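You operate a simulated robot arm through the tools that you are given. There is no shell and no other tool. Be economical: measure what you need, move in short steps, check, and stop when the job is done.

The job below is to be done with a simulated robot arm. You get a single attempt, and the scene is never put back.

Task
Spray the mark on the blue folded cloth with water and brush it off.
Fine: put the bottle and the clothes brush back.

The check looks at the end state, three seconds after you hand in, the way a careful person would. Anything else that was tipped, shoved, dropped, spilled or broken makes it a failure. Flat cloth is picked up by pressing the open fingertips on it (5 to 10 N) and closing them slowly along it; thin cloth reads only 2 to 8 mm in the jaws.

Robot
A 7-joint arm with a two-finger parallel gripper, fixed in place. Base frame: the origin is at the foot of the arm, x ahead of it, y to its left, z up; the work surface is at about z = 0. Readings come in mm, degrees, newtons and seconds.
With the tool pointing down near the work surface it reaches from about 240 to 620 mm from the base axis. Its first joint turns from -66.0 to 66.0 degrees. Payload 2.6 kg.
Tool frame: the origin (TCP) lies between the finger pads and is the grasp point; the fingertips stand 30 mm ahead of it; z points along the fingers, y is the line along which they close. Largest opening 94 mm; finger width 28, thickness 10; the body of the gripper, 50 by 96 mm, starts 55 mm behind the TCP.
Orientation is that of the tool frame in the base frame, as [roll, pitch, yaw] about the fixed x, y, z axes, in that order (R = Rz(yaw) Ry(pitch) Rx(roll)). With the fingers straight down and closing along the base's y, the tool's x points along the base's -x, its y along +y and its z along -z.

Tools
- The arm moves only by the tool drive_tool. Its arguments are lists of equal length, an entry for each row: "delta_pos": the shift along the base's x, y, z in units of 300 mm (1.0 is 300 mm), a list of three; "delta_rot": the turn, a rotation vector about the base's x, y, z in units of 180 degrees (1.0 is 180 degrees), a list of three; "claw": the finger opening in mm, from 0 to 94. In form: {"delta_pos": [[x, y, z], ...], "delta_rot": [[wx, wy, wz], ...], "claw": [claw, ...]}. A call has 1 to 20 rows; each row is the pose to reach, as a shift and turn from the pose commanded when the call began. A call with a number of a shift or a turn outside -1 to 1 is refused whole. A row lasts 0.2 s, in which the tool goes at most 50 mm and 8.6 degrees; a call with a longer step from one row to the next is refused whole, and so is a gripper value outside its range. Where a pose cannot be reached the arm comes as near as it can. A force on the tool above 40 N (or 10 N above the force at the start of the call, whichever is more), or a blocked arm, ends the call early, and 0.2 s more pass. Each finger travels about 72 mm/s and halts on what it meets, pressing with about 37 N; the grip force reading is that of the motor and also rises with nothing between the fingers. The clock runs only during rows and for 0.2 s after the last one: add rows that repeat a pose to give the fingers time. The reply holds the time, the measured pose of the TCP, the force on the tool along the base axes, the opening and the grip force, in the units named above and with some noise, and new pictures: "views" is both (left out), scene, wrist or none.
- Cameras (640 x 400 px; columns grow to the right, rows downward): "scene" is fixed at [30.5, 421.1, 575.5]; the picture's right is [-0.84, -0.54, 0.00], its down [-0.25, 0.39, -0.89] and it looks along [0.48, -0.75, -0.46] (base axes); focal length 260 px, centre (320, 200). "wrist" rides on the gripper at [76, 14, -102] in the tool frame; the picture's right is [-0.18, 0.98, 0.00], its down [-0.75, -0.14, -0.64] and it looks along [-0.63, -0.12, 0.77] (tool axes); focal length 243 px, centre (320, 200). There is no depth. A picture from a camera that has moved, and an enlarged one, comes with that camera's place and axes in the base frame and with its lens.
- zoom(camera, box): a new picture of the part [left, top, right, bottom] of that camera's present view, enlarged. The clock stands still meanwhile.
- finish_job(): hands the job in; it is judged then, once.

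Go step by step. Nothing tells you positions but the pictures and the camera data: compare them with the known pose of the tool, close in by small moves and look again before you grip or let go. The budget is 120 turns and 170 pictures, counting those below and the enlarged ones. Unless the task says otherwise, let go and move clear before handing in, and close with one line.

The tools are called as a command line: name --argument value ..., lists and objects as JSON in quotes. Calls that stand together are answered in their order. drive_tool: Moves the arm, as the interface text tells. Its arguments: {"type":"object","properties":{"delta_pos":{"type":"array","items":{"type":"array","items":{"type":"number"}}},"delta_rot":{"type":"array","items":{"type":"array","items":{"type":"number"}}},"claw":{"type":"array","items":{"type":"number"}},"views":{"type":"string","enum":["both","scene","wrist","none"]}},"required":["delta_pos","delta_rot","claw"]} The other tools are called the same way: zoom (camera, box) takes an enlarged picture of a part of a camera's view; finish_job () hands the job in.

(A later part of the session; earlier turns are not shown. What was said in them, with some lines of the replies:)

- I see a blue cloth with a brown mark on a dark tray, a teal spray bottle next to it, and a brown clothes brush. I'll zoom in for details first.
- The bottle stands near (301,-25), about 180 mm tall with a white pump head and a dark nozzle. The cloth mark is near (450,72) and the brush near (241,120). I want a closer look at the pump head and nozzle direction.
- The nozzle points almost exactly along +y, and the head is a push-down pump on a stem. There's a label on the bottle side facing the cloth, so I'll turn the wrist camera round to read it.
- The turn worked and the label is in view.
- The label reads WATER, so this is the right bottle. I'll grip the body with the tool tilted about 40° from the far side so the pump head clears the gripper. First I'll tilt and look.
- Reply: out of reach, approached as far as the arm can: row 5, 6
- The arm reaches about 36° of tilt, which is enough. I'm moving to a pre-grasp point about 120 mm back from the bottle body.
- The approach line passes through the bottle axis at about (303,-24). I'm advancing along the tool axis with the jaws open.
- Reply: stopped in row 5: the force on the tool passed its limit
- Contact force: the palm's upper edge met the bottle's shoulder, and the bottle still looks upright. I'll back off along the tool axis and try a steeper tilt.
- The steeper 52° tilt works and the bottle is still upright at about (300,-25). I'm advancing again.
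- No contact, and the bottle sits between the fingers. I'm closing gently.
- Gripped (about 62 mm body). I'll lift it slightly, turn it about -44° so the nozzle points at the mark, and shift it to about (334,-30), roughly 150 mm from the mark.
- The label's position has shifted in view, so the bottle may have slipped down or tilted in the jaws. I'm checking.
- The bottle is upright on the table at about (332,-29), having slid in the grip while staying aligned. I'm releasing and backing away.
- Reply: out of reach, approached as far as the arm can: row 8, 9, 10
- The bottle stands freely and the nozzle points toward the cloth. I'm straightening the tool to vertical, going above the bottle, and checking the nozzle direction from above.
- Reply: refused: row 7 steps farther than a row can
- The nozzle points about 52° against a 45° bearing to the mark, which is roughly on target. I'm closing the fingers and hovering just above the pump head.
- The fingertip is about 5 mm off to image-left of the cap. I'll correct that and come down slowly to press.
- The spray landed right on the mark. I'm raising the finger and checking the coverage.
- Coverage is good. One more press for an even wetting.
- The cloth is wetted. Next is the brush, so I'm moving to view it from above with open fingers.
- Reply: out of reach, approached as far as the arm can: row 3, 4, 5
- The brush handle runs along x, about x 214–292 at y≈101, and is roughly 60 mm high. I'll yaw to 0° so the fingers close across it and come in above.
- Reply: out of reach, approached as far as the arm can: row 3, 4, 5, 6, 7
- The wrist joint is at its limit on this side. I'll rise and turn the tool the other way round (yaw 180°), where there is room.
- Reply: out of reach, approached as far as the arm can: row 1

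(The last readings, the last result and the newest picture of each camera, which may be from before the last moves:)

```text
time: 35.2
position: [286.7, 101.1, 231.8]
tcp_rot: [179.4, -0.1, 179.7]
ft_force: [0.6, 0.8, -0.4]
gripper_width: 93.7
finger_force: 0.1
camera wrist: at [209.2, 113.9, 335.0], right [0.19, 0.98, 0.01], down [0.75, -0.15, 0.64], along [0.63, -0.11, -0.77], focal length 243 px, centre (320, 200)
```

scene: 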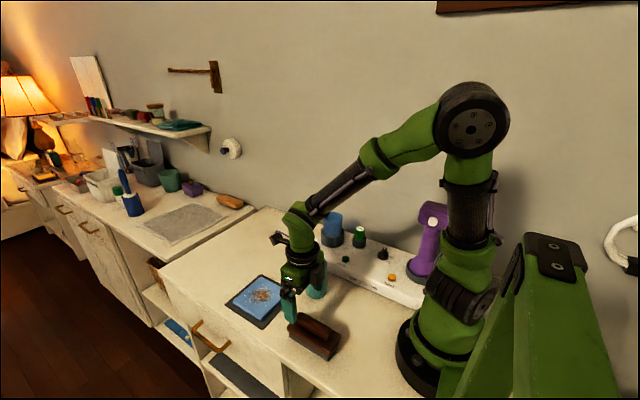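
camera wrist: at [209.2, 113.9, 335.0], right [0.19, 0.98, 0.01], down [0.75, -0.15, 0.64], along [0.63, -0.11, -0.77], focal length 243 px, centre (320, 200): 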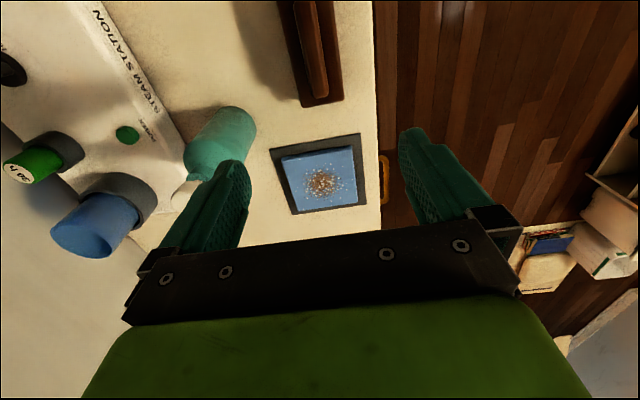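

Now yaw is 180° and the handle centre is confirmed at y≈102. I'm moving above the handle and descending partway.

drive_tool --delta_pos '[[-0.06, 0.003, -0.1], [-0.112, 0.003, -0.2], [-0.112, 0.003, -0.3], [-0.112, 0.003, -0.4], [-0.112, 0.003, -0.42]]' --delta_rot '[[0, 0, 0], [0, 0, 0], [0, 0, 0], [0, 0, 0], [0, 0, 0]]' --claw '[80, 70, 60, 60, 60]' --views "none"

zoom --camera "scene" --box '[260, 265, 380, 370]'

```text
time: 36.4
position: [253.0, 101.8, 105.2]
tcp_rot: [179.4, 0.0, 179.7]
ft_force: [0.0, 0.1, 0.4]
gripper_width: 60.2
finger_force: 0.1
```

```text
3.81 times, centred on (320, 318) of scene
camera zoom: at [30.5, 421.1, 575.5], right [-0.84, -0.54, 0.0], down [-0.25, 0.39, -0.89], along [0.48, -0.75, -0.46], focal length 991 px, centre (320, -248)
```

zoom: 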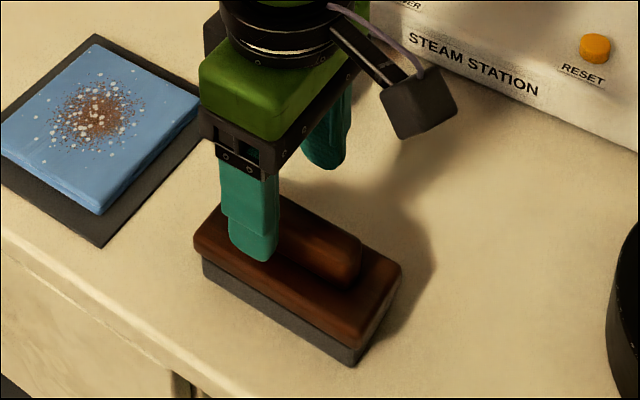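

Fingers straddle the handle. I'll narrow to 46 mm and lower slowly until close to the block top.

drive_tool --delta_pos '[[0, 0, -0.02], [0, 0, -0.05], [0, 0, -0.07], [0, 0, -0.085], [0, 0, -0.1]]' --delta_rot '[[0, 0, 0], [0, 0, 0], [0, 0, 0], [0, 0, 0], [0, 0, 0]]' --claw '[46, 46, 46, 46, 46]' --views "none"

zoom --camera "scene" --box '[270, 295, 360, 365]'

```text
time: 37.6
position: [254.5, 100.6, 75.2]
tcp_rot: [179.4, -0.1, 179.7]
ft_force: [-0.4, -0.5, 0.0]
gripper_width: 45.9
finger_force: 0.1
```

```text
5.71 times, centred on (315, 330) of scene
camera zoom: at [30.5, 421.1, 575.5], right [-0.84, -0.54, 0.0], down [-0.25, 0.39, -0.89], along [0.48, -0.75, -0.46], focal length 1486 px, centre (349, -543)
```

zoom: 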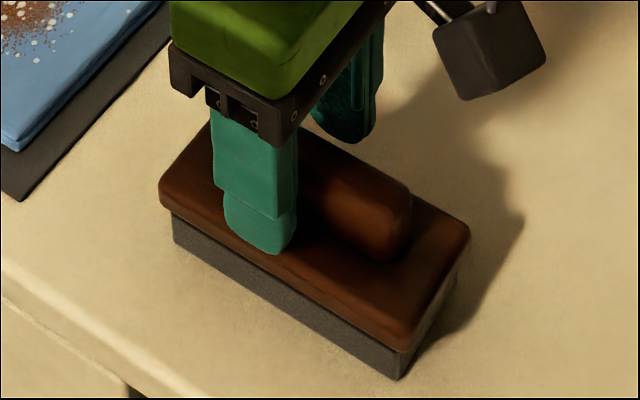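

drive_tool --delta_pos '[[0, 0, -0.008], [0, 0, -0.016], [0, 0, -0.02]]' --delta_rot '[[0, 0, 0], [0, 0, 0], [0, 0, 0]]' --claw '[46, 46, 46]' --views "none"

zoom --camera "scene" --box '[270, 295, 360, 365]'

```text
time: 38.4
position: [254.6, 100.9, 70.9]
tcp_rot: [179.4, -0.2, 179.7]
ft_force: [0.0, -0.6, -0.5]
gripper_width: 45.9
finger_force: 0.1
```

```text
5.71 times, centred on (315, 330) of scene
camera zoom: at [30.5, 421.1, 575.5], right [-0.84, -0.54, 0.0], down [-0.25, 0.39, -0.89], along [0.48, -0.75, -0.46], focal length 1486 px, centre (349, -543)
```

zoom: 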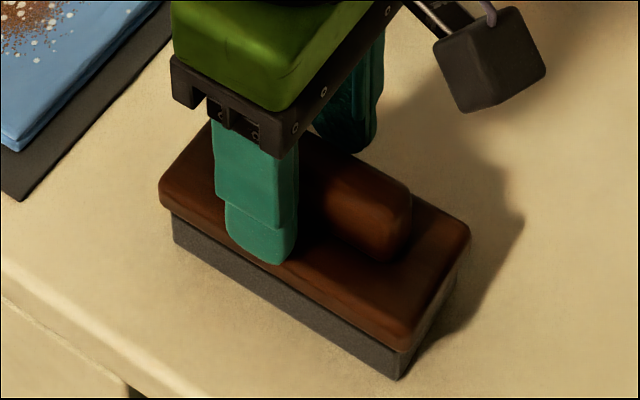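

Still clear of the block. I'm closing on the handle.

drive_tool --delta_pos '[[0, 0, 0], [0, 0, 0], [0, 0, 0], [0, 0, 0], [0, 0, 0], [0, 0, 0], [0, 0, 0]]' --delta_rot '[[0, 0, 0], [0, 0, 0], [0, 0, 0], [0, 0, 0], [0, 0, 0], [0, 0, 0], [0, 0, 0]]' --claw '[40, 34, 28, 22, 16, 10, 10]' --views "none"

drive_tool --delta_pos '[[0, 0, 0.05], [0, 0, 0.1], [0, 0, 0.15], [0, 0, 0.15]]' --delta_rot '[[0, 0, 0], [0, 0, 0], [0, 0, 0], [0, 0, 0]]' --claw '[10, 10, 10, 10]'

```text
time: 40.0
position: [254.3, 101.7, 71.1]
tcp_rot: [179.4, 0.0, 179.7]
ft_force: [-0.5, -1.1, 1.4]
gripper_width: 23.3
finger_force: 36.7
```

```text
time: 41.0
position: [255.0, 102.6, 115.8]
tcp_rot: [179.3, -0.1, 179.7]
ft_force: [-0.2, 0.4, -1.4]
gripper_width: 19.3
finger_force: 36.7
camera wrist: at [177.7, 115.1, 219.0], right [0.19, 0.98, 0.01], down [0.75, -0.15, 0.64], along [0.63, -0.11, -0.77], focal length 243 px, centre (320, 200)
```

scene: 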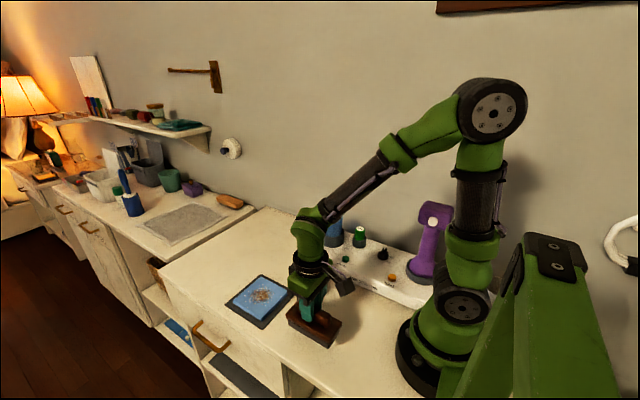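
wrist: 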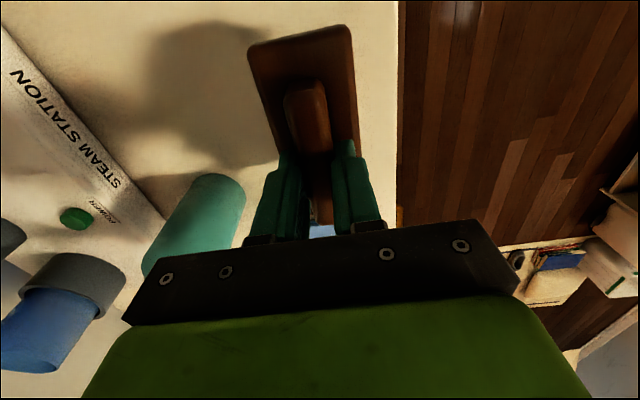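

The opening fell from 23 to 19 mm on lifting, so the brush slipped a little. I'm checking.

zoom --camera "scene" --box '[265, 260, 365, 360]'

```text
4.00 times, centred on (315, 310) of scene
camera zoom: at [30.5, 421.1, 575.5], right [-0.84, -0.54, 0.0], down [-0.25, 0.39, -0.89], along [0.48, -0.75, -0.46], focal length 1040 px, centre (340, -240)
```

zoom: 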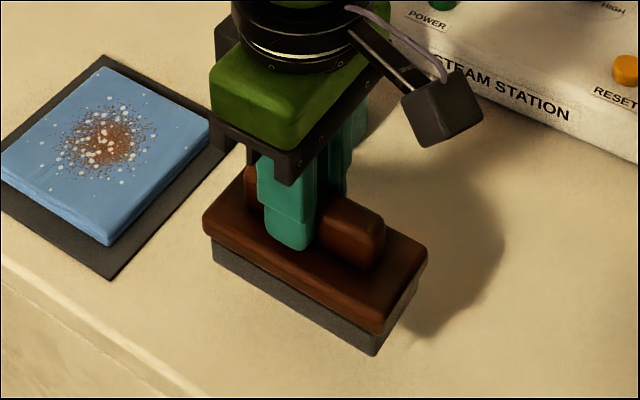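

It's holding only by the rounded top of the handle. I'll set it down again, regrip deeper, and lift.

drive_tool --delta_pos '[[0, 0, -0.04], [0, 0, -0.07], [0, 0, -0.09], [0, 0, -0.105], [0, 0, -0.12], [0, 0, -0.135], [0, 0, -0.15]]' --delta_rot '[[0, 0, 0], [0, 0, 0], [0, 0, 0], [0, 0, 0], [0, 0, 0], [0, 0, 0], [0, 0, 0]]' --claw '[10, 10, 10, 10, 10, 10, 10]'

zoom --camera "scene" --box '[265, 270, 365, 370]'

```text
time: 42.8
position: [255.3, 101.8, 73.9]
tcp_rot: [179.4, 0.0, 179.6]
ft_force: [-1.8, -0.9, 4.5]
gripper_width: 19.4
finger_force: 37.4
stopped in row 7: the force on the tool passed its limit (the readings are from after the stop); the commanded pose is now the measured one
camera wrist: at [177.2, 114.9, 175.7], right [0.19, 0.98, 0.01], down [0.75, -0.15, 0.64], along [0.63, -0.11, -0.77], focal length 243 px, centre (320, 200)
```

scene: 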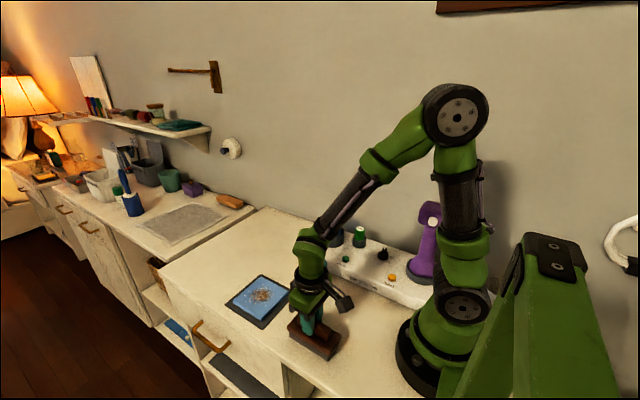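
wrist: 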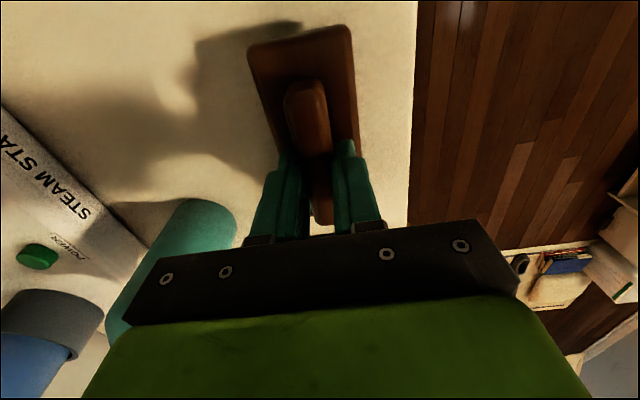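

```text
4.00 times, centred on (315, 320) of scene
camera zoom: at [30.5, 421.1, 575.5], right [-0.84, -0.54, 0.0], down [-0.25, 0.39, -0.89], along [0.48, -0.75, -0.46], focal length 1040 px, centre (340, -280)
```

zoom: 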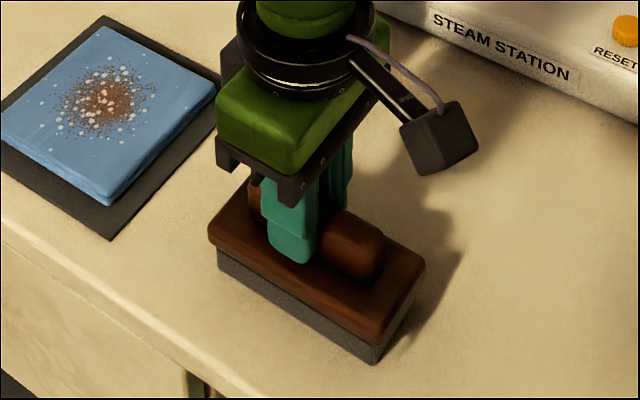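

It had slipped only about 3 mm and is back on the table. I'm opening, going deeper by feel, and regripping.

drive_tool --delta_pos '[[0, 0, 0], [0, 0, 0], [0, 0, -0.01], [0, 0, -0.02], [0, 0, -0.03], [0, 0, -0.036]]' --delta_rot '[[0, 0, 0], [0, 0, 0], [0, 0, 0], [0, 0, 0], [0, 0, 0], [0, 0, 0]]' --claw '[30, 38, 38, 38, 38, 38]' --views "none"

zoom --camera "scene" --box '[265, 270, 365, 370]'

```text
time: 43.9
position: [254.9, 102.1, 68.1]
tcp_rot: [179.3, 0.2, 179.6]
ft_force: [-4.6, -2.5, 12.2]
gripper_width: 39.0
finger_force: 0.9
stopped in row 5: the force on the tool passed its limit (the readings are from after the stop); the commanded pose is now the measured one
```

```text
4.00 times, centred on (315, 320) of scene
camera zoom: at [30.4, 421.0, 575.5], right [-0.84, -0.54, 0.0], down [-0.25, 0.39, -0.89], along [0.48, -0.75, -0.46], focal length 1040 px, centre (340, -280)
```

zoom: 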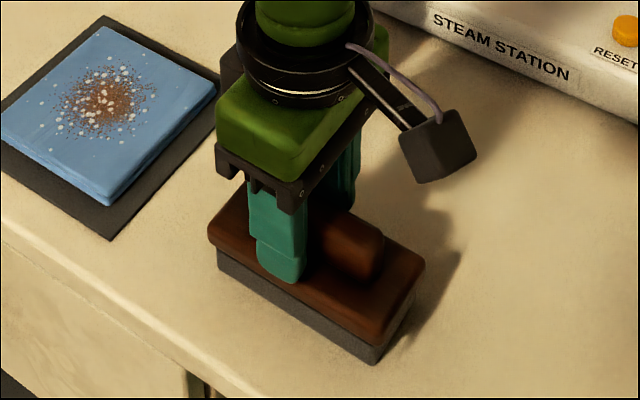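

Tips touch the block top at z≈38. I'll back off 1 mm, close, and lift.

drive_tool --delta_pos '[[0, 0, 0.005], [0, 0, 0.005], [0, 0, 0.005], [0, 0, 0.005], [0, 0, 0.005], [0, 0, 0.005], [0, 0, 0.005]]' --delta_rot '[[0, 0, 0], [0, 0, 0], [0, 0, 0], [0, 0, 0], [0, 0, 0], [0, 0, 0], [0, 0, 0]]' --claw '[34, 28, 22, 16, 10, 5, 5]' --views "none"

drive_tool --delta_pos '[[0, 0, 0.03], [0, 0, 0.06], [0, 0, 0.1], [0, 0, 0.15], [0, 0, 0.15]]' --delta_rot '[[0, 0, 0], [0, 0, 0], [0, 0, 0], [0, 0, 0], [0, 0, 0]]' --claw '[5, 5, 5, 5, 5]' --views "none"

zoom --camera "scene" --box '[265, 260, 365, 360]'

```text
time: 45.5
position: [255.3, 101.6, 69.2]
tcp_rot: [179.3, 0.1, 179.6]
ft_force: [-0.3, -0.1, -0.9]
gripper_width: 23.9
finger_force: 37.3
```

```text
time: 46.7
position: [255.3, 102.2, 114.0]
tcp_rot: [179.3, 0.1, 179.6]
ft_force: [0.2, -0.2, -1.0]
gripper_width: 24.2
finger_force: 36.9
```

```text
4.00 times, centred on (315, 310) of scene
camera zoom: at [30.5, 421.1, 575.5], right [-0.84, -0.54, 0.0], down [-0.25, 0.39, -0.89], along [0.48, -0.75, -0.46], focal length 1040 px, centre (340, -240)
```

zoom: 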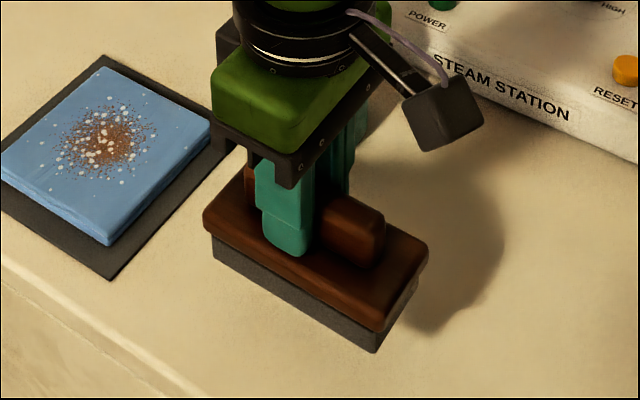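

Firm grip now, with the brush bottom about 69 mm below the TCP. I'm carrying it over the cloth.

drive_tool --delta_pos '[[0, 0, 0.06], [0.13, -0.02, 0.06], [0.26, -0.04, 0.06], [0.39, -0.06, 0.06], [0.52, -0.075, 0.06], [0.63, -0.085, 0.06], [0.63, -0.085, 0]]' --delta_rot '[[0, 0, 0], [0, 0, 0], [0, 0, 0], [0, 0, 0], [0, 0, 0], [0, 0, 0], [0, 0, 0]]' --claw '[5, 5, 5, 5, 5, 5, 5]'

zoom --camera "scene" --box '[200, 230, 330, 340]'

```text
time: 48.3
position: [443.6, 73.9, 115.4]
tcp_rot: [179.3, 0.1, 179.6]
ft_force: [-0.5, 1.1, -1.6]
gripper_width: 24.1
finger_force: 37.0
camera wrist: at [365.6, 88.4, 217.2], right [0.19, 0.98, 0.01], down [0.75, -0.15, 0.64], along [0.63, -0.11, -0.77], focal length 243 px, centre (320, 200)
```

scene: 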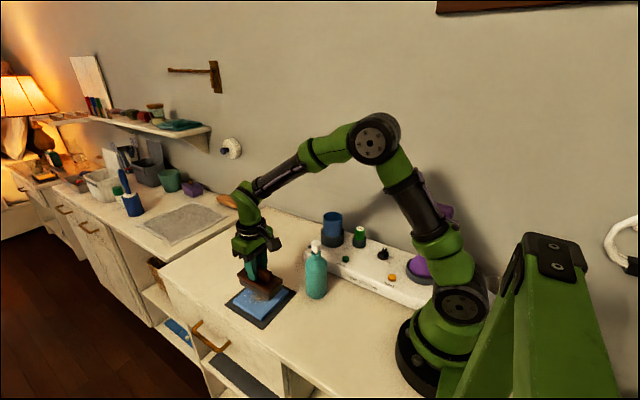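
wrist: 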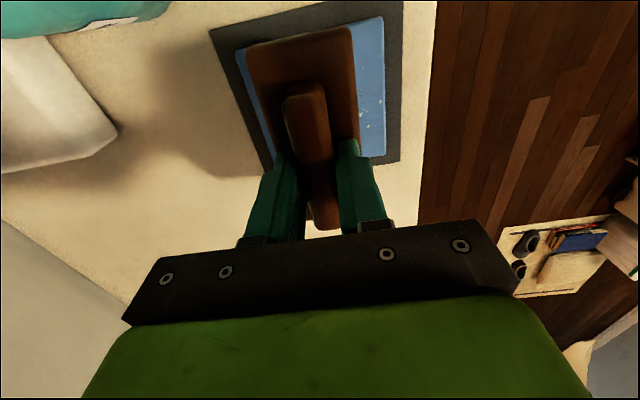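

```text
3.64 times, centred on (265, 285) of scene
camera zoom: at [30.5, 421.1, 575.5], right [-0.84, -0.54, 0.0], down [-0.25, 0.39, -0.89], along [0.48, -0.75, -0.46], focal length 946 px, centre (520, -109)
```

zoom: 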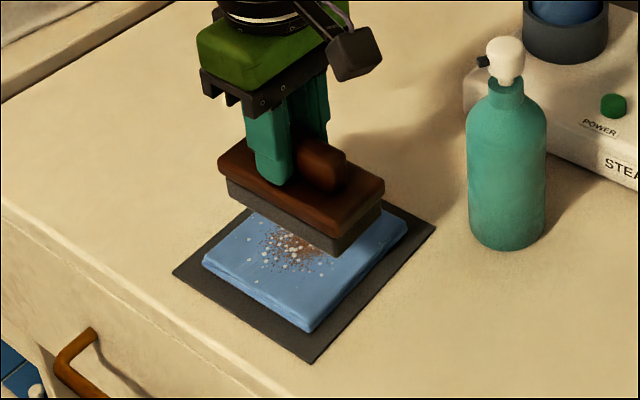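

The brush is centred above the mark. I'm lowering slowly to feel the cloth.

drive_tool --delta_pos '[[0, 0, -0.04], [0, 0, -0.07], [0, 0, -0.08], [0, 0, -0.085], [0, 0, -0.09]]' --delta_rot '[[0, 0, 0], [0, 0, 0], [0, 0, 0], [0, 0, 0], [0, 0, 0]]' --claw '[5, 5, 5, 5, 5]' --views "none"

zoom --camera "scene" --box '[200, 230, 330, 340]'

```text
time: 49.5
position: [442.7, 76.2, 86.5]
tcp_rot: [179.3, 0.0, 179.5]
ft_force: [-0.1, -0.3, -2.0]
gripper_width: 23.9
finger_force: 36.6
```

```text
3.64 times, centred on (265, 285) of scene
camera zoom: at [30.5, 421.1, 575.5], right [-0.84, -0.54, 0.0], down [-0.25, 0.39, -0.89], along [0.48, -0.75, -0.46], focal length 946 px, centre (520, -109)
```

zoom: 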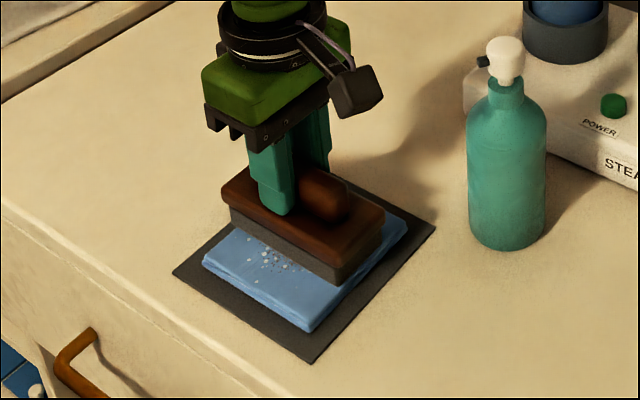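

drive_tool --delta_pos '[[0, 0, -0.006], [0, 0, -0.012], [0, 0, -0.018]]' --delta_rot '[[0, 0, 0], [0, 0, 0], [0, 0, 0]]' --claw '[5, 5, 5]' --views "none"

```text
time: 50.3
position: [445.0, 77.2, 82.5]
tcp_rot: [179.3, 0.3, 179.5]
ft_force: [-8.6, -1.0, 26.6]
gripper_width: 23.9
finger_force: 36.8
```

Contact, but 27 N is too firm. I'm easing up about 1.5 mm.

drive_tool --delta_pos '[[0, 0, 0.005], [0, 0, 0.005]]' --delta_rot '[[0, 0, 0], [0, 0, 0]]' --claw '[5, 5]' --views "none"

```text
time: 50.9
position: [445.5, 76.5, 83.2]
tcp_rot: [179.3, 0.3, 179.8]
ft_force: [0.2, 2.7, 20.2]
gripper_width: 23.9
finger_force: 36.8
```

drive_tool --delta_pos '[[0, 0, 0.007], [0, 0, 0.007]]' --delta_rot '[[0, 0, 0], [0, 0, 0]]' --claw '[5, 5]' --views "none"

```text
time: 51.5
position: [443.1, 75.3, 83.1]
tcp_rot: [179.4, 0.0, 179.6]
ft_force: [3.0, 0.7, 2.2]
gripper_width: 24.0
finger_force: 37.1
```

Now a light contact of about 4 N. I'm doing short back-and-forth strokes.

drive_tool --delta_pos '[[0, 0.03, 0], [0, 0.06, 0], [0, 0.09, 0], [0, 0.06, 0], [0, 0.03, 0], [0, 0, 0], [0, -0.03, 0], [0, 0, 0], [0, 0.03, 0], [0, 0.06, 0], [0, 0.09, 0], [0, 0.06, 0], [0, 0.03, 0], [0, 0, 0]]' --delta_rot '[[0, 0, 0], [0, 0, 0], [0, 0, 0], [0, 0, 0], [0, 0, 0], [0, 0, 0], [0, 0, 0], [0, 0, 0], [0, 0, 0], [0, 0, 0], [0, 0, 0], [0, 0, 0], [0, 0, 0], [0, 0, 0]]' --claw '[5, 5, 5, 5, 5, 5, 5, 5, 5, 5, 5, 5, 5, 5]' --views "none"

zoom --camera "scene" --box '[200, 230, 330, 340]'

```text
time: 54.5
position: [443.3, 76.8, 85.2]
tcp_rot: [179.3, 0.0, 179.6]
ft_force: [-0.6, -0.2, -1.4]
gripper_width: 24.0
finger_force: 37.2
```

```text
3.64 times, centred on (265, 285) of scene
camera zoom: at [30.5, 421.1, 575.5], right [-0.84, -0.54, 0.0], down [-0.25, 0.39, -0.89], along [0.48, -0.75, -0.46], focal length 946 px, centre (520, -109)
```

zoom: 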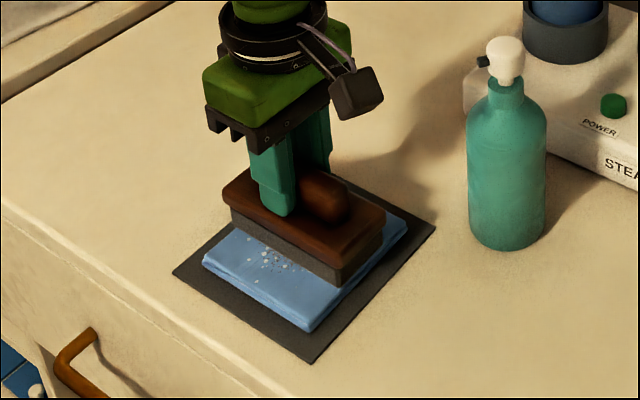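

Barely touching at the end. I'll lower 1.2 mm and repeat the strokes, checking the force.

drive_tool --delta_pos '[[0, 0, -0.004], [0, 0.03, -0.004], [0, 0.06, -0.004], [0, 0.09, -0.004]]' --delta_rot '[[0, 0, 0], [0, 0, 0], [0, 0, 0], [0, 0, 0]]' --claw '[5, 5, 5, 5]' --views "none"

drive_tool --delta_pos '[[0, -0.03, 0], [0, -0.06, 0], [0, -0.09, 0], [0, -0.12, 0]]' --delta_rot '[[0, 0, 0], [0, 0, 0], [0, 0, 0], [0, 0, 0]]' --claw '[5, 5, 5, 5]' --views "none"

zoom --camera "scene" --box '[200, 230, 330, 340]'

```text
time: 55.5
position: [443.0, 104.5, 83.7]
tcp_rot: [179.3, 0.1, 179.7]
ft_force: [-0.9, 0.4, -1.4]
gripper_width: 23.9
finger_force: 37.0
```

```text
time: 56.5
position: [444.5, 66.6, 84.0]
tcp_rot: [179.3, 0.0, 179.6]
ft_force: [0.6, -0.6, -0.1]
gripper_width: 24.1
finger_force: 36.7
```

```text
3.64 times, centred on (265, 285) of scene
camera zoom: at [30.5, 421.1, 575.5], right [-0.84, -0.54, 0.0], down [-0.25, 0.39, -0.89], along [0.48, -0.75, -0.46], focal length 946 px, centre (520, -109)
```

zoom: 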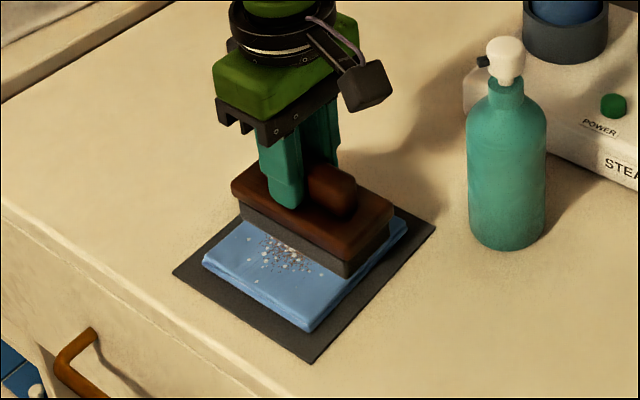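

drive_tool --delta_pos '[[0, 0, -0.004], [0, 0, -0.005]]' --delta_rot '[[0, 0, 0], [0, 0, 0]]' --claw '[5, 5]' --views "none"

drive_tool --delta_pos '[[0, 0.03, 0], [0, 0.06, 0], [0, 0.09, 0], [0, 0.12, 0]]' --delta_rot '[[0, 0, 0], [0, 0, 0], [0, 0, 0], [0, 0, 0]]' --claw '[5, 5, 5, 5]' --views "none"

drive_tool --delta_pos '[[0, -0.03, 0], [0, -0.06, 0], [0, -0.09, 0], [0, -0.12, 0], [0, -0.14, 0]]' --delta_rot '[[0, 0, 0], [0, 0, 0], [0, 0, 0], [0, 0, 0], [0, 0, 0]]' --claw '[5, 5, 5, 5, 5]' --views "none"

zoom --camera "scene" --box '[200, 230, 330, 340]'

```text
time: 57.1
position: [444.3, 67.3, 84.0]
tcp_rot: [179.3, 0.1, 179.6]
ft_force: [-3.5, -0.9, 8.8]
gripper_width: 23.9
finger_force: 36.6
```

```text
time: 58.1
position: [445.3, 102.8, 84.3]
tcp_rot: [179.5, 0.3, 179.6]
ft_force: [0.0, -7.3, 16.9]
gripper_width: 24.1
finger_force: 37.6
```

```text
time: 59.3
position: [443.9, 61.5, 83.3]
tcp_rot: [179.4, 0.3, 179.6]
ft_force: [0.1, 7.5, 16.7]
gripper_width: 24.0
finger_force: 37.0
```

```text
3.64 times, centred on (265, 285) of scene
camera zoom: at [30.4, 421.0, 575.5], right [-0.84, -0.54, 0.0], down [-0.25, 0.39, -0.89], along [0.48, -0.75, -0.46], focal length 946 px, centre (520, -109)
```

zoom: 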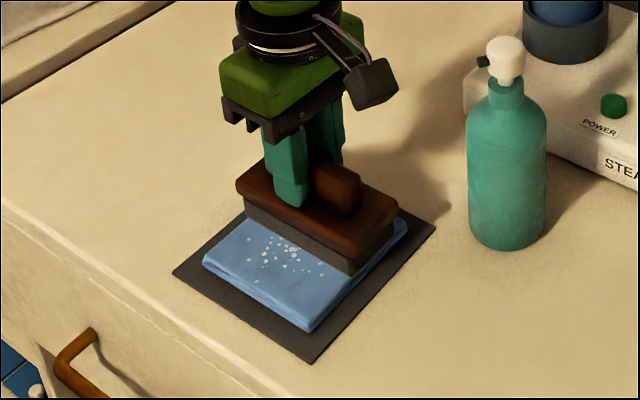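

The brown is disappearing and the cloth hasn't shifted. I'll do one more pass, then lift and look.

drive_tool --delta_pos '[[0, -0.02, 0], [0, 0.01, 0], [0, 0.04, 0], [0, 0.07, 0], [0, 0.1, 0], [0, 0.13, 0], [0, 0.16, 0], [0, 0.13, 0], [0, 0.1, 0], [0, 0.07, 0], [0, 0.04, 0], [0, 0.01, 0], [0, 0.01, 0.06], [-0.1, 0.06, 0.15], [-0.2, 0.08, 0.2], [-0.35, 0.08, 0.2]]' --delta_rot '[[0, 0, 0], [0, 0, 0], [0, 0, 0], [0, 0, 0], [0, 0, 0], [0, 0, 0], [0, 0, 0], [0, 0, 0], [0, 0, 0], [0, 0, 0], [0, 0, 0], [0, 0, 0], [0, 0, 0], [0, 0, 0], [0, 0, 0], [0, 0, 0]]' --claw '[5, 5, 5, 5, 5, 5, 5, 5, 5, 5, 5, 5, 5, 5, 5, 5]' --views "none"

zoom --camera "scene" --box '[210, 230, 340, 340]'

```text
time: 62.7
position: [339.5, 86.5, 144.1]
tcp_rot: [179.2, 0.1, 179.6]
ft_force: [-0.5, 0.8, -0.9]
gripper_width: 23.6
finger_force: 37.3
```

```text
3.64 times, centred on (275, 285) of scene
camera zoom: at [30.5, 421.1, 575.5], right [-0.84, -0.54, 0.0], down [-0.25, 0.39, -0.89], along [0.48, -0.75, -0.46], focal length 946 px, centre (484, -109)
```

zoom: 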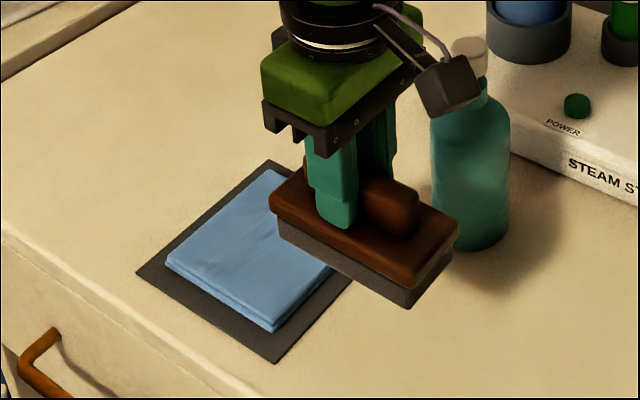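

The visible cloth is clean. I'm returning the brush to its original spot.

drive_tool --delta_pos '[[-0.1, 0.02, 0], [-0.2, 0.04, 0], [-0.28, 0.052, 0], [-0.28, 0.052, -0.1], [-0.28, 0.052, -0.18], [-0.28, 0.052, -0.22], [-0.28, 0.052, -0.23], [-0.28, 0.052, -0.24]]' --delta_rot '[[0, 0, 0], [0, 0, 0], [0, 0, 0], [0, 0, 0], [0, 0, 0], [0, 0, 0], [0, 0, 0], [0, 0, 0]]' --claw '[5, 5, 5, 5, 5, 5, 5, 5]' --views "none"

zoom --camera "scene" --box '[210, 250, 370, 370]'

```text
time: 64.5
position: [254.7, 101.0, 70.3]
tcp_rot: [179.2, 0.1, 179.6]
ft_force: [-0.3, 0.2, -0.5]
gripper_width: 24.1
finger_force: 36.9
```

```text
3.33 times, centred on (290, 310) of scene
camera zoom: at [30.5, 421.1, 575.5], right [-0.84, -0.54, 0.0], down [-0.25, 0.39, -0.89], along [0.48, -0.75, -0.46], focal length 867 px, centre (420, -167)
```

zoom: 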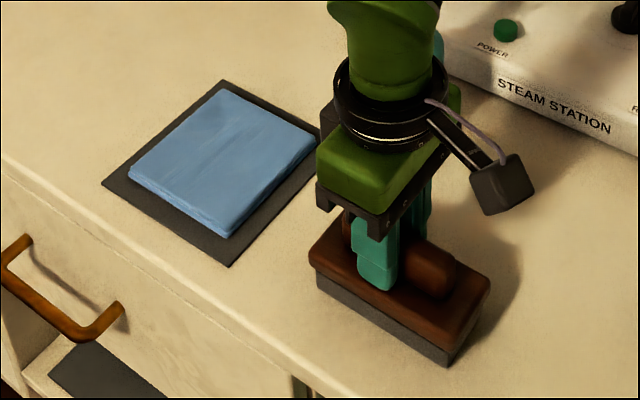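

The cloth is clean. I'll ease the brush down the last millimetre and release it.

drive_tool --delta_pos '[[0, 0, -0.003], [0, 0, -0.005], [0, 0, -0.005], [0, 0, -0.005], [0, 0, -0.005], [0, 0, 0.08], [0, 0, 0.2], [0, 0, 0.35], [0, 0, 0.5]]' --delta_rot '[[0, 0, 0], [0, 0, 0], [0, 0, 0], [0, 0, 0], [0, 0, 0], [0, 0, 0], [0, 0, 0], [0, 0, 0], [0, 0, 0]]' --claw '[5, 5, 26, 36, 46, 46, 46, 60, 94]' --views "none"

zoom --camera "scene" --box '[220, 235, 380, 355]'

```text
time: 66.5
position: [256.4, 101.5, 222.4]
tcp_rot: [179.4, 0.1, 179.5]
ft_force: [-0.6, 0.5, -0.2]
gripper_width: 93.9
finger_force: 0.1
```

```text
3.33 times, centred on (300, 295) of scene
camera zoom: at [30.5, 421.1, 575.5], right [-0.84, -0.54, 0.0], down [-0.25, 0.39, -0.89], along [0.48, -0.75, -0.46], focal length 867 px, centre (387, -117)
```

zoom: 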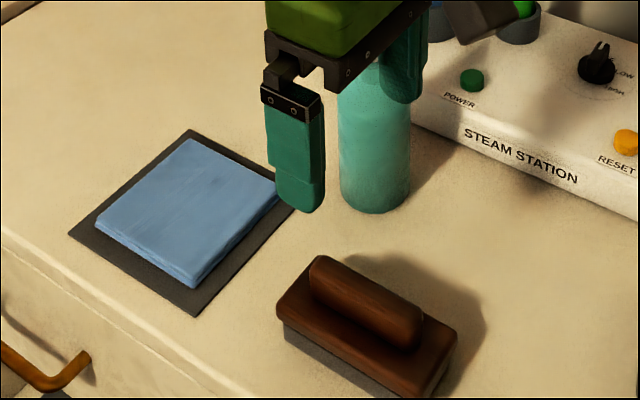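

The brush is back where it was. Next I return the bottle, so I'm rising and turning the wrist back (yaw about -10°) for the same tilted grip.

drive_tool --delta_pos '[[0.05, 0, 0.12], [0.1, 0, 0.24], [0.2, -0.05, 0.3], [0.3, -0.12, 0.3], [0.4, -0.22, 0.3], [0.46, -0.34, 0.3], [0.46, -0.45, 0.3], [0.46, -0.45, 0.3], [0.46, -0.45, 0.3], [0.46, -0.45, 0.3], [0.46, -0.45, 0.3], [0.46, -0.45, 0.3], [0.46, -0.45, 0.3], [0.46, -0.45, 0.3]]' --delta_rot '[[0, 0, -0.045], [0, 0, -0.09], [0, 0, -0.135], [0, 0, -0.18], [0, 0, -0.225], [0, 0, -0.27], [0, 0, -0.315], [0, 0, -0.36], [0, 0, -0.405], [0, 0, -0.45], [0, 0, -0.495], [0, 0, -0.54], [0, 0, -0.585], [0, 0, -0.63]]' --claw '[94, 94, 94, 94, 94, 94, 94, 94, 94, 94, 94, 94, 94, 94]' --views "none"

drive_tool --delta_pos '[[0, 0, 0], [0, 0, 0], [0, 0, 0], [0, 0, 0], [0, 0, 0], [0, 0, 0], [0, 0, 0], [0, 0, 0], [0, 0, 0], [0, 0, 0]]' --delta_rot '[[0, 0, -0.045], [0, 0, -0.09], [0, 0, -0.135], [0, 0, -0.18], [0, 0, -0.225], [0, 0, -0.27], [0, 0, -0.315], [0, 0, -0.36], [0, 0, -0.405], [0, 0, -0.423]]' --claw '[94, 94, 94, 94, 94, 94, 94, 94, 94, 94]' --views "wrist"

```text
time: 69.5
position: [393.2, -33.9, 311.9]
tcp_rot: [179.3, 0.1, 66.1]
ft_force: [0.5, 0.3, 0.1]
gripper_width: 93.7
finger_force: 0.1
```

```text
time: 71.7
position: [392.8, -35.3, 310.3]
tcp_rot: [179.3, 0.1, -10.2]
ft_force: [-0.8, 0.5, 0.1]
gripper_width: 93.8
finger_force: 0.0
camera wrist: at [464.6, -60.1, 413.1], right [-0.35, -0.94, 0.01], down [-0.71, 0.28, 0.64], along [-0.6, 0.22, -0.77], focal length 243 px, centre (320, 200)
```

wrist: 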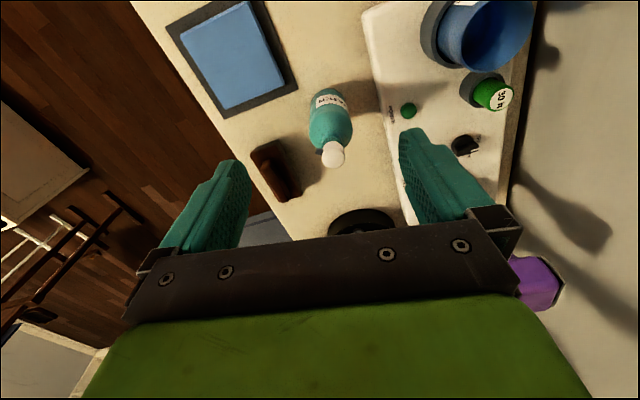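

The cloth is fully clean. I'm tilting and descending along the reverse of the earlier path to the pre-grasp.

drive_tool --delta_pos '[[0.01, -0.008, -0.09], [0.024, -0.018, -0.14], [0.024, -0.018, -0.19], [0.024, -0.018, -0.28], [0.024, -0.018, -0.38], [0.024, -0.018, -0.47], [0.024, -0.018, -0.555], [0.024, -0.018, -0.555]]' --delta_rot '[[0.0073, 0.0404, 0], [0.0146, 0.0808, 0], [0.0219, 0.1212, 0], [0.0292, 0.1616, 0], [0.0365, 0.202, 0], [0.0438, 0.2424, 0], [0.0508, 0.2826, 0], [0.0508, 0.2826, 0]]' --claw '[94, 94, 94, 94, 94, 94, 94, 94]' --views "wrist"

```text
time: 73.5
position: [401.0, -40.4, 144.5]
tcp_rot: [179.7, 51.8, -9.8]
ft_force: [-0.3, 0.4, 0.4]
gripper_width: 94.2
finger_force: 0.2
camera wrist: at [522.9, -75.0, 148.5], right [-0.27, -0.95, 0.15], down [0.06, 0.14, 0.99], along [-0.96, 0.28, 0.02], focal length 243 px, centre (320, 200)
```

wrist: 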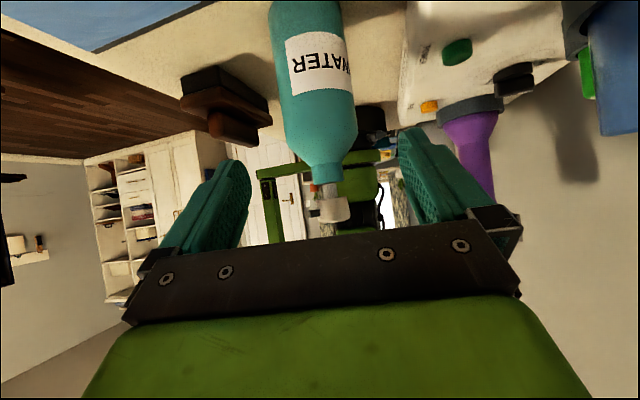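

drive_tool --delta_pos '[[0, 0, -0.06], [-0.04, 0.006, -0.094], [-0.09, 0.014, -0.134], [-0.14, 0.023, -0.174], [-0.19, 0.031, -0.213], [-0.213, 0.034, -0.232]]' --delta_rot '[[0, 0, 0], [0, 0, 0], [0, 0, 0], [0, 0, 0], [0, 0, 0], [0, 0, 0]]' --claw '[94, 94, 94, 94, 94, 94]' --views "wrist"

zoom --camera "scene" --box '[260, 210, 370, 310]'

```text
time: 74.9
position: [335.7, -29.8, 74.0]
tcp_rot: [179.7, 51.7, -9.8]
ft_force: [-0.1, -0.2, 0.2]
gripper_width: 93.9
finger_force: 0.0
camera wrist: at [458.8, -64.2, 78.3], right [-0.27, -0.95, 0.15], down [0.06, 0.14, 0.99], along [-0.96, 0.28, 0.02], focal length 243 px, centre (320, 200)
```

wrist: 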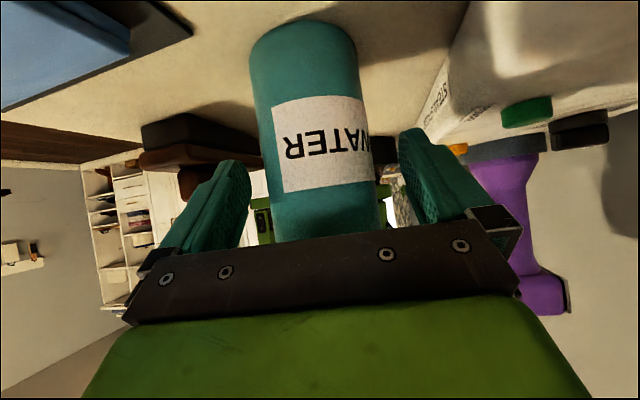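

```text
4.00 times, centred on (315, 260) of scene
camera zoom: at [30.5, 421.1, 575.5], right [-0.84, -0.54, 0.0], down [-0.25, 0.39, -0.89], along [0.48, -0.75, -0.46], focal length 1040 px, centre (340, -40)
```

zoom: 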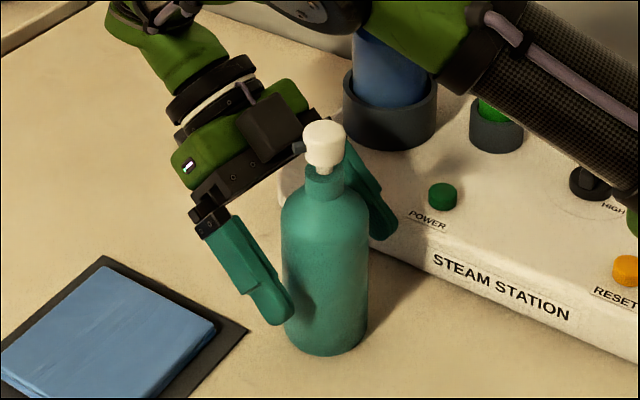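

Aligned. I'm closing gently, then sliding the bottle back with a +38° turn while staying at table height.

drive_tool --delta_pos '[[0, 0, 0], [0, 0, 0], [0, 0, 0], [0, 0, 0], [0, 0, 0], [0, 0, 0], [0, 0, 0], [0, 0, 0]]' --delta_rot '[[0, 0, 0], [0, 0, 0], [0, 0, 0], [0, 0, 0], [0, 0, 0], [0, 0, 0], [0, 0, 0], [0, 0, 0]]' --claw '[86, 78, 70, 66, 62, 58, 52, 48]' --views "none"

drive_tool --delta_pos '[[0, 0, 0.005], [-0.015, 0.001, 0.005], [-0.03, 0.002, 0.005], [-0.045, 0.003, 0.005], [-0.06, 0.003, 0.005], [-0.075, 0.003, 0.005], [-0.092, 0.003, 0.005], [-0.092, 0.003, 0.005]]' --delta_rot '[[0, 0, 0], [0, 0, 0.035], [0, 0, 0.07], [0, 0, 0.105], [0, 0, 0.14], [0, 0, 0.175], [0, 0, 0.21], [0, 0, 0.21]]' --claw '[48, 48, 48, 48, 48, 48, 48, 48]' --views "none"

zoom --camera "scene" --box '[265, 210, 375, 310]'

zoom --camera "scene" --box '[305, 235, 345, 260]'

```text
time: 76.7
position: [336.5, -28.9, 74.1]
tcp_rot: [179.7, 51.8, -9.7]
ft_force: [-0.5, 0.6, 0.2]
gripper_width: 62.3
finger_force: 36.9
```

```text
time: 78.5
position: [307.8, -29.0, 76.5]
tcp_rot: [179.7, 51.8, 28.1]
ft_force: [-0.4, 0.4, -0.3]
gripper_width: 62.5
finger_force: 36.9
```

```text
4.00 times, centred on (320, 260) of scene
camera zoom: at [30.5, 421.1, 575.5], right [-0.84, -0.54, 0.0], down [-0.25, 0.39, -0.89], along [0.48, -0.75, -0.46], focal length 1040 px, centre (320, -40)
```

zoom: 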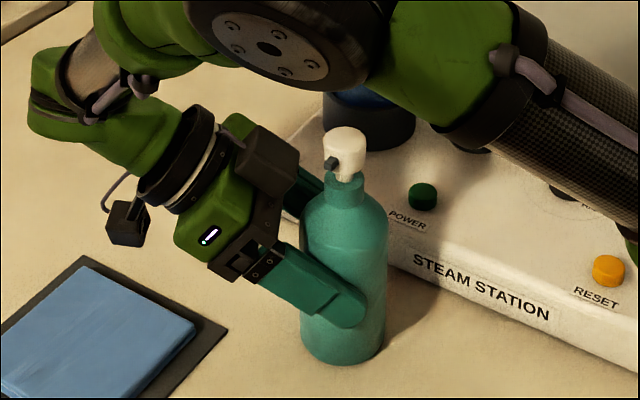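

```text
16.00 times, centred on (325, 248) of scene
camera zoom: at [30.5, 421.1, 575.5], right [-0.84, -0.54, 0.0], down [-0.25, 0.39, -0.89], along [0.48, -0.75, -0.46], focal length 4162 px, centre (240, -560)
```

zoom: 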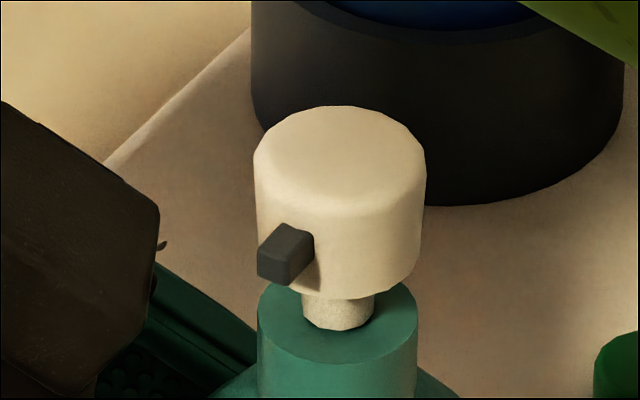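

Orientation matches the original. Position is about 4–5 mm off in y, so I'll nudge +y and lower the 1.5 mm.

drive_tool --delta_pos '[[0, 0.008, 0], [0.001, 0.016, -0.003], [0.001, 0.016, -0.005], [0.001, 0.016, -0.007]]' --delta_rot '[[0, 0, 0], [0, 0, 0], [0, 0, 0], [0, 0, 0]]' --claw '[48, 48, 48, 48]' --views "none"

zoom --camera "scene" --box '[305, 235, 345, 260]'

```text
time: 79.5
position: [309.3, -22.7, 74.0]
tcp_rot: [179.6, 51.8, 28.0]
ft_force: [-2.6, 1.9, 10.1]
gripper_width: 62.1
finger_force: 37.2
```

```text
16.00 times, centred on (325, 248) of scene
camera zoom: at [30.4, 421.1, 575.5], right [-0.84, -0.54, 0.0], down [-0.25, 0.39, -0.89], along [0.48, -0.75, -0.46], focal length 4162 px, centre (240, -560)
```

zoom: 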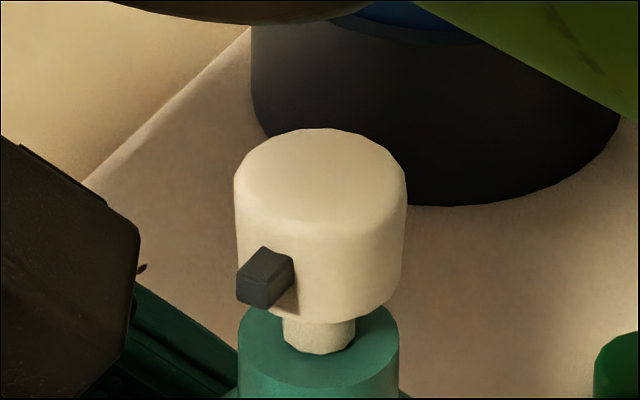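

It matches the original view almost exactly. I'm releasing and retreating along the tool axis, then up.

drive_tool --delta_pos '[[0, 0, 0.004], [0, 0, 0.004], [0, 0, 0.004], [0, 0, 0.004], [0.046, 0.025, 0.045], [0.12, 0.064, 0.11], [0.2, 0.106, 0.18], [0.23, 0.123, 0.28], [0.23, 0.123, 0.4]]' --delta_rot '[[0, 0, 0], [0, 0, 0], [0, 0, 0], [0, 0, 0], [0, 0, 0], [0, 0, 0], [0, 0, 0], [0, 0, 0], [0, 0, 0]]' --claw '[66, 74, 84, 94, 94, 94, 94, 94, 94]'

zoom --camera "scene" --box '[200, 200, 440, 380]'

```text
time: 81.5
position: [376.3, 13.2, 193.9]
tcp_rot: [179.6, 51.8, 28.1]
ft_force: [-0.2, -0.4, -0.8]
gripper_width: 94.2
finger_force: 0.0
camera wrist: at [495.9, 61.4, 197.4], right [0.37, -0.92, 0.15], down [-0.03, 0.14, 0.99], along [-0.93, -0.37, 0.02], focal length 243 px, centre (320, 200)
```

scene: 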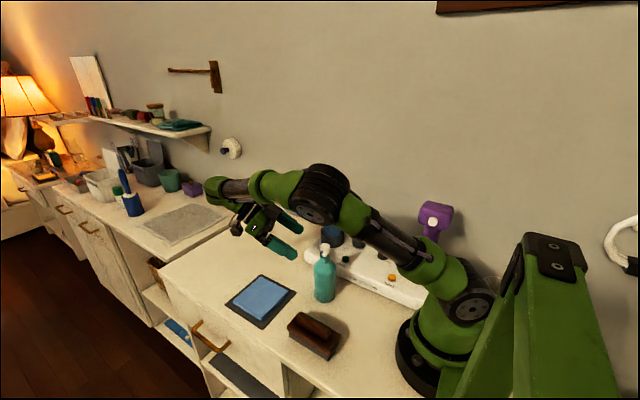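
wrist: 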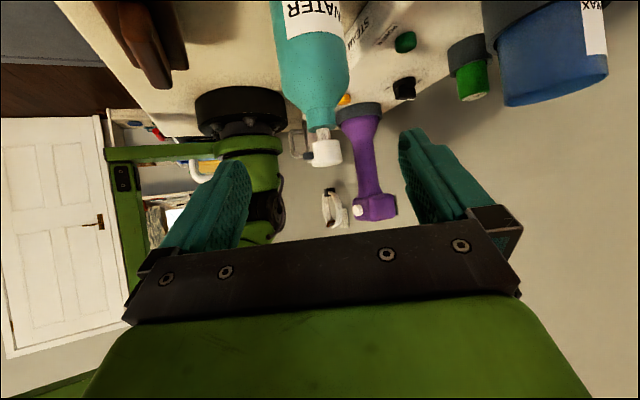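

```text
2.22 times, centred on (320, 290) of scene
camera zoom: at [30.5, 421.1, 575.5], right [-0.84, -0.54, 0.0], down [-0.25, 0.39, -0.89], along [0.48, -0.75, -0.46], focal length 578 px, centre (320, 0)
```

zoom: 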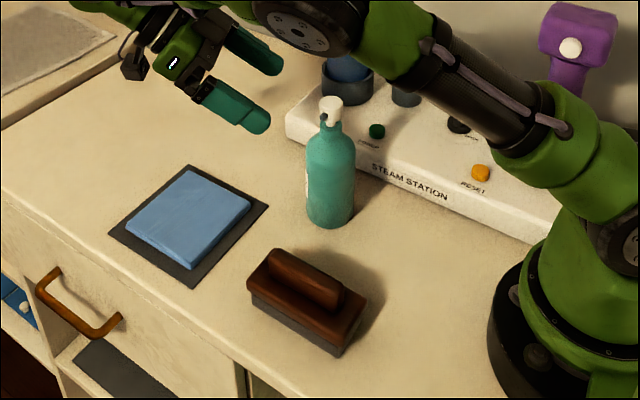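

The cloth is clean, the bottle and brush stand where they began, and the arm is clear of everything. I'm handing in.

finish_job

```text
The job is handed in.
```

I sprayed the mark with water and brushed it off; the blue cloth now looks clean. The bottle and brush are back where they started, and the arm has let go and moved clear.
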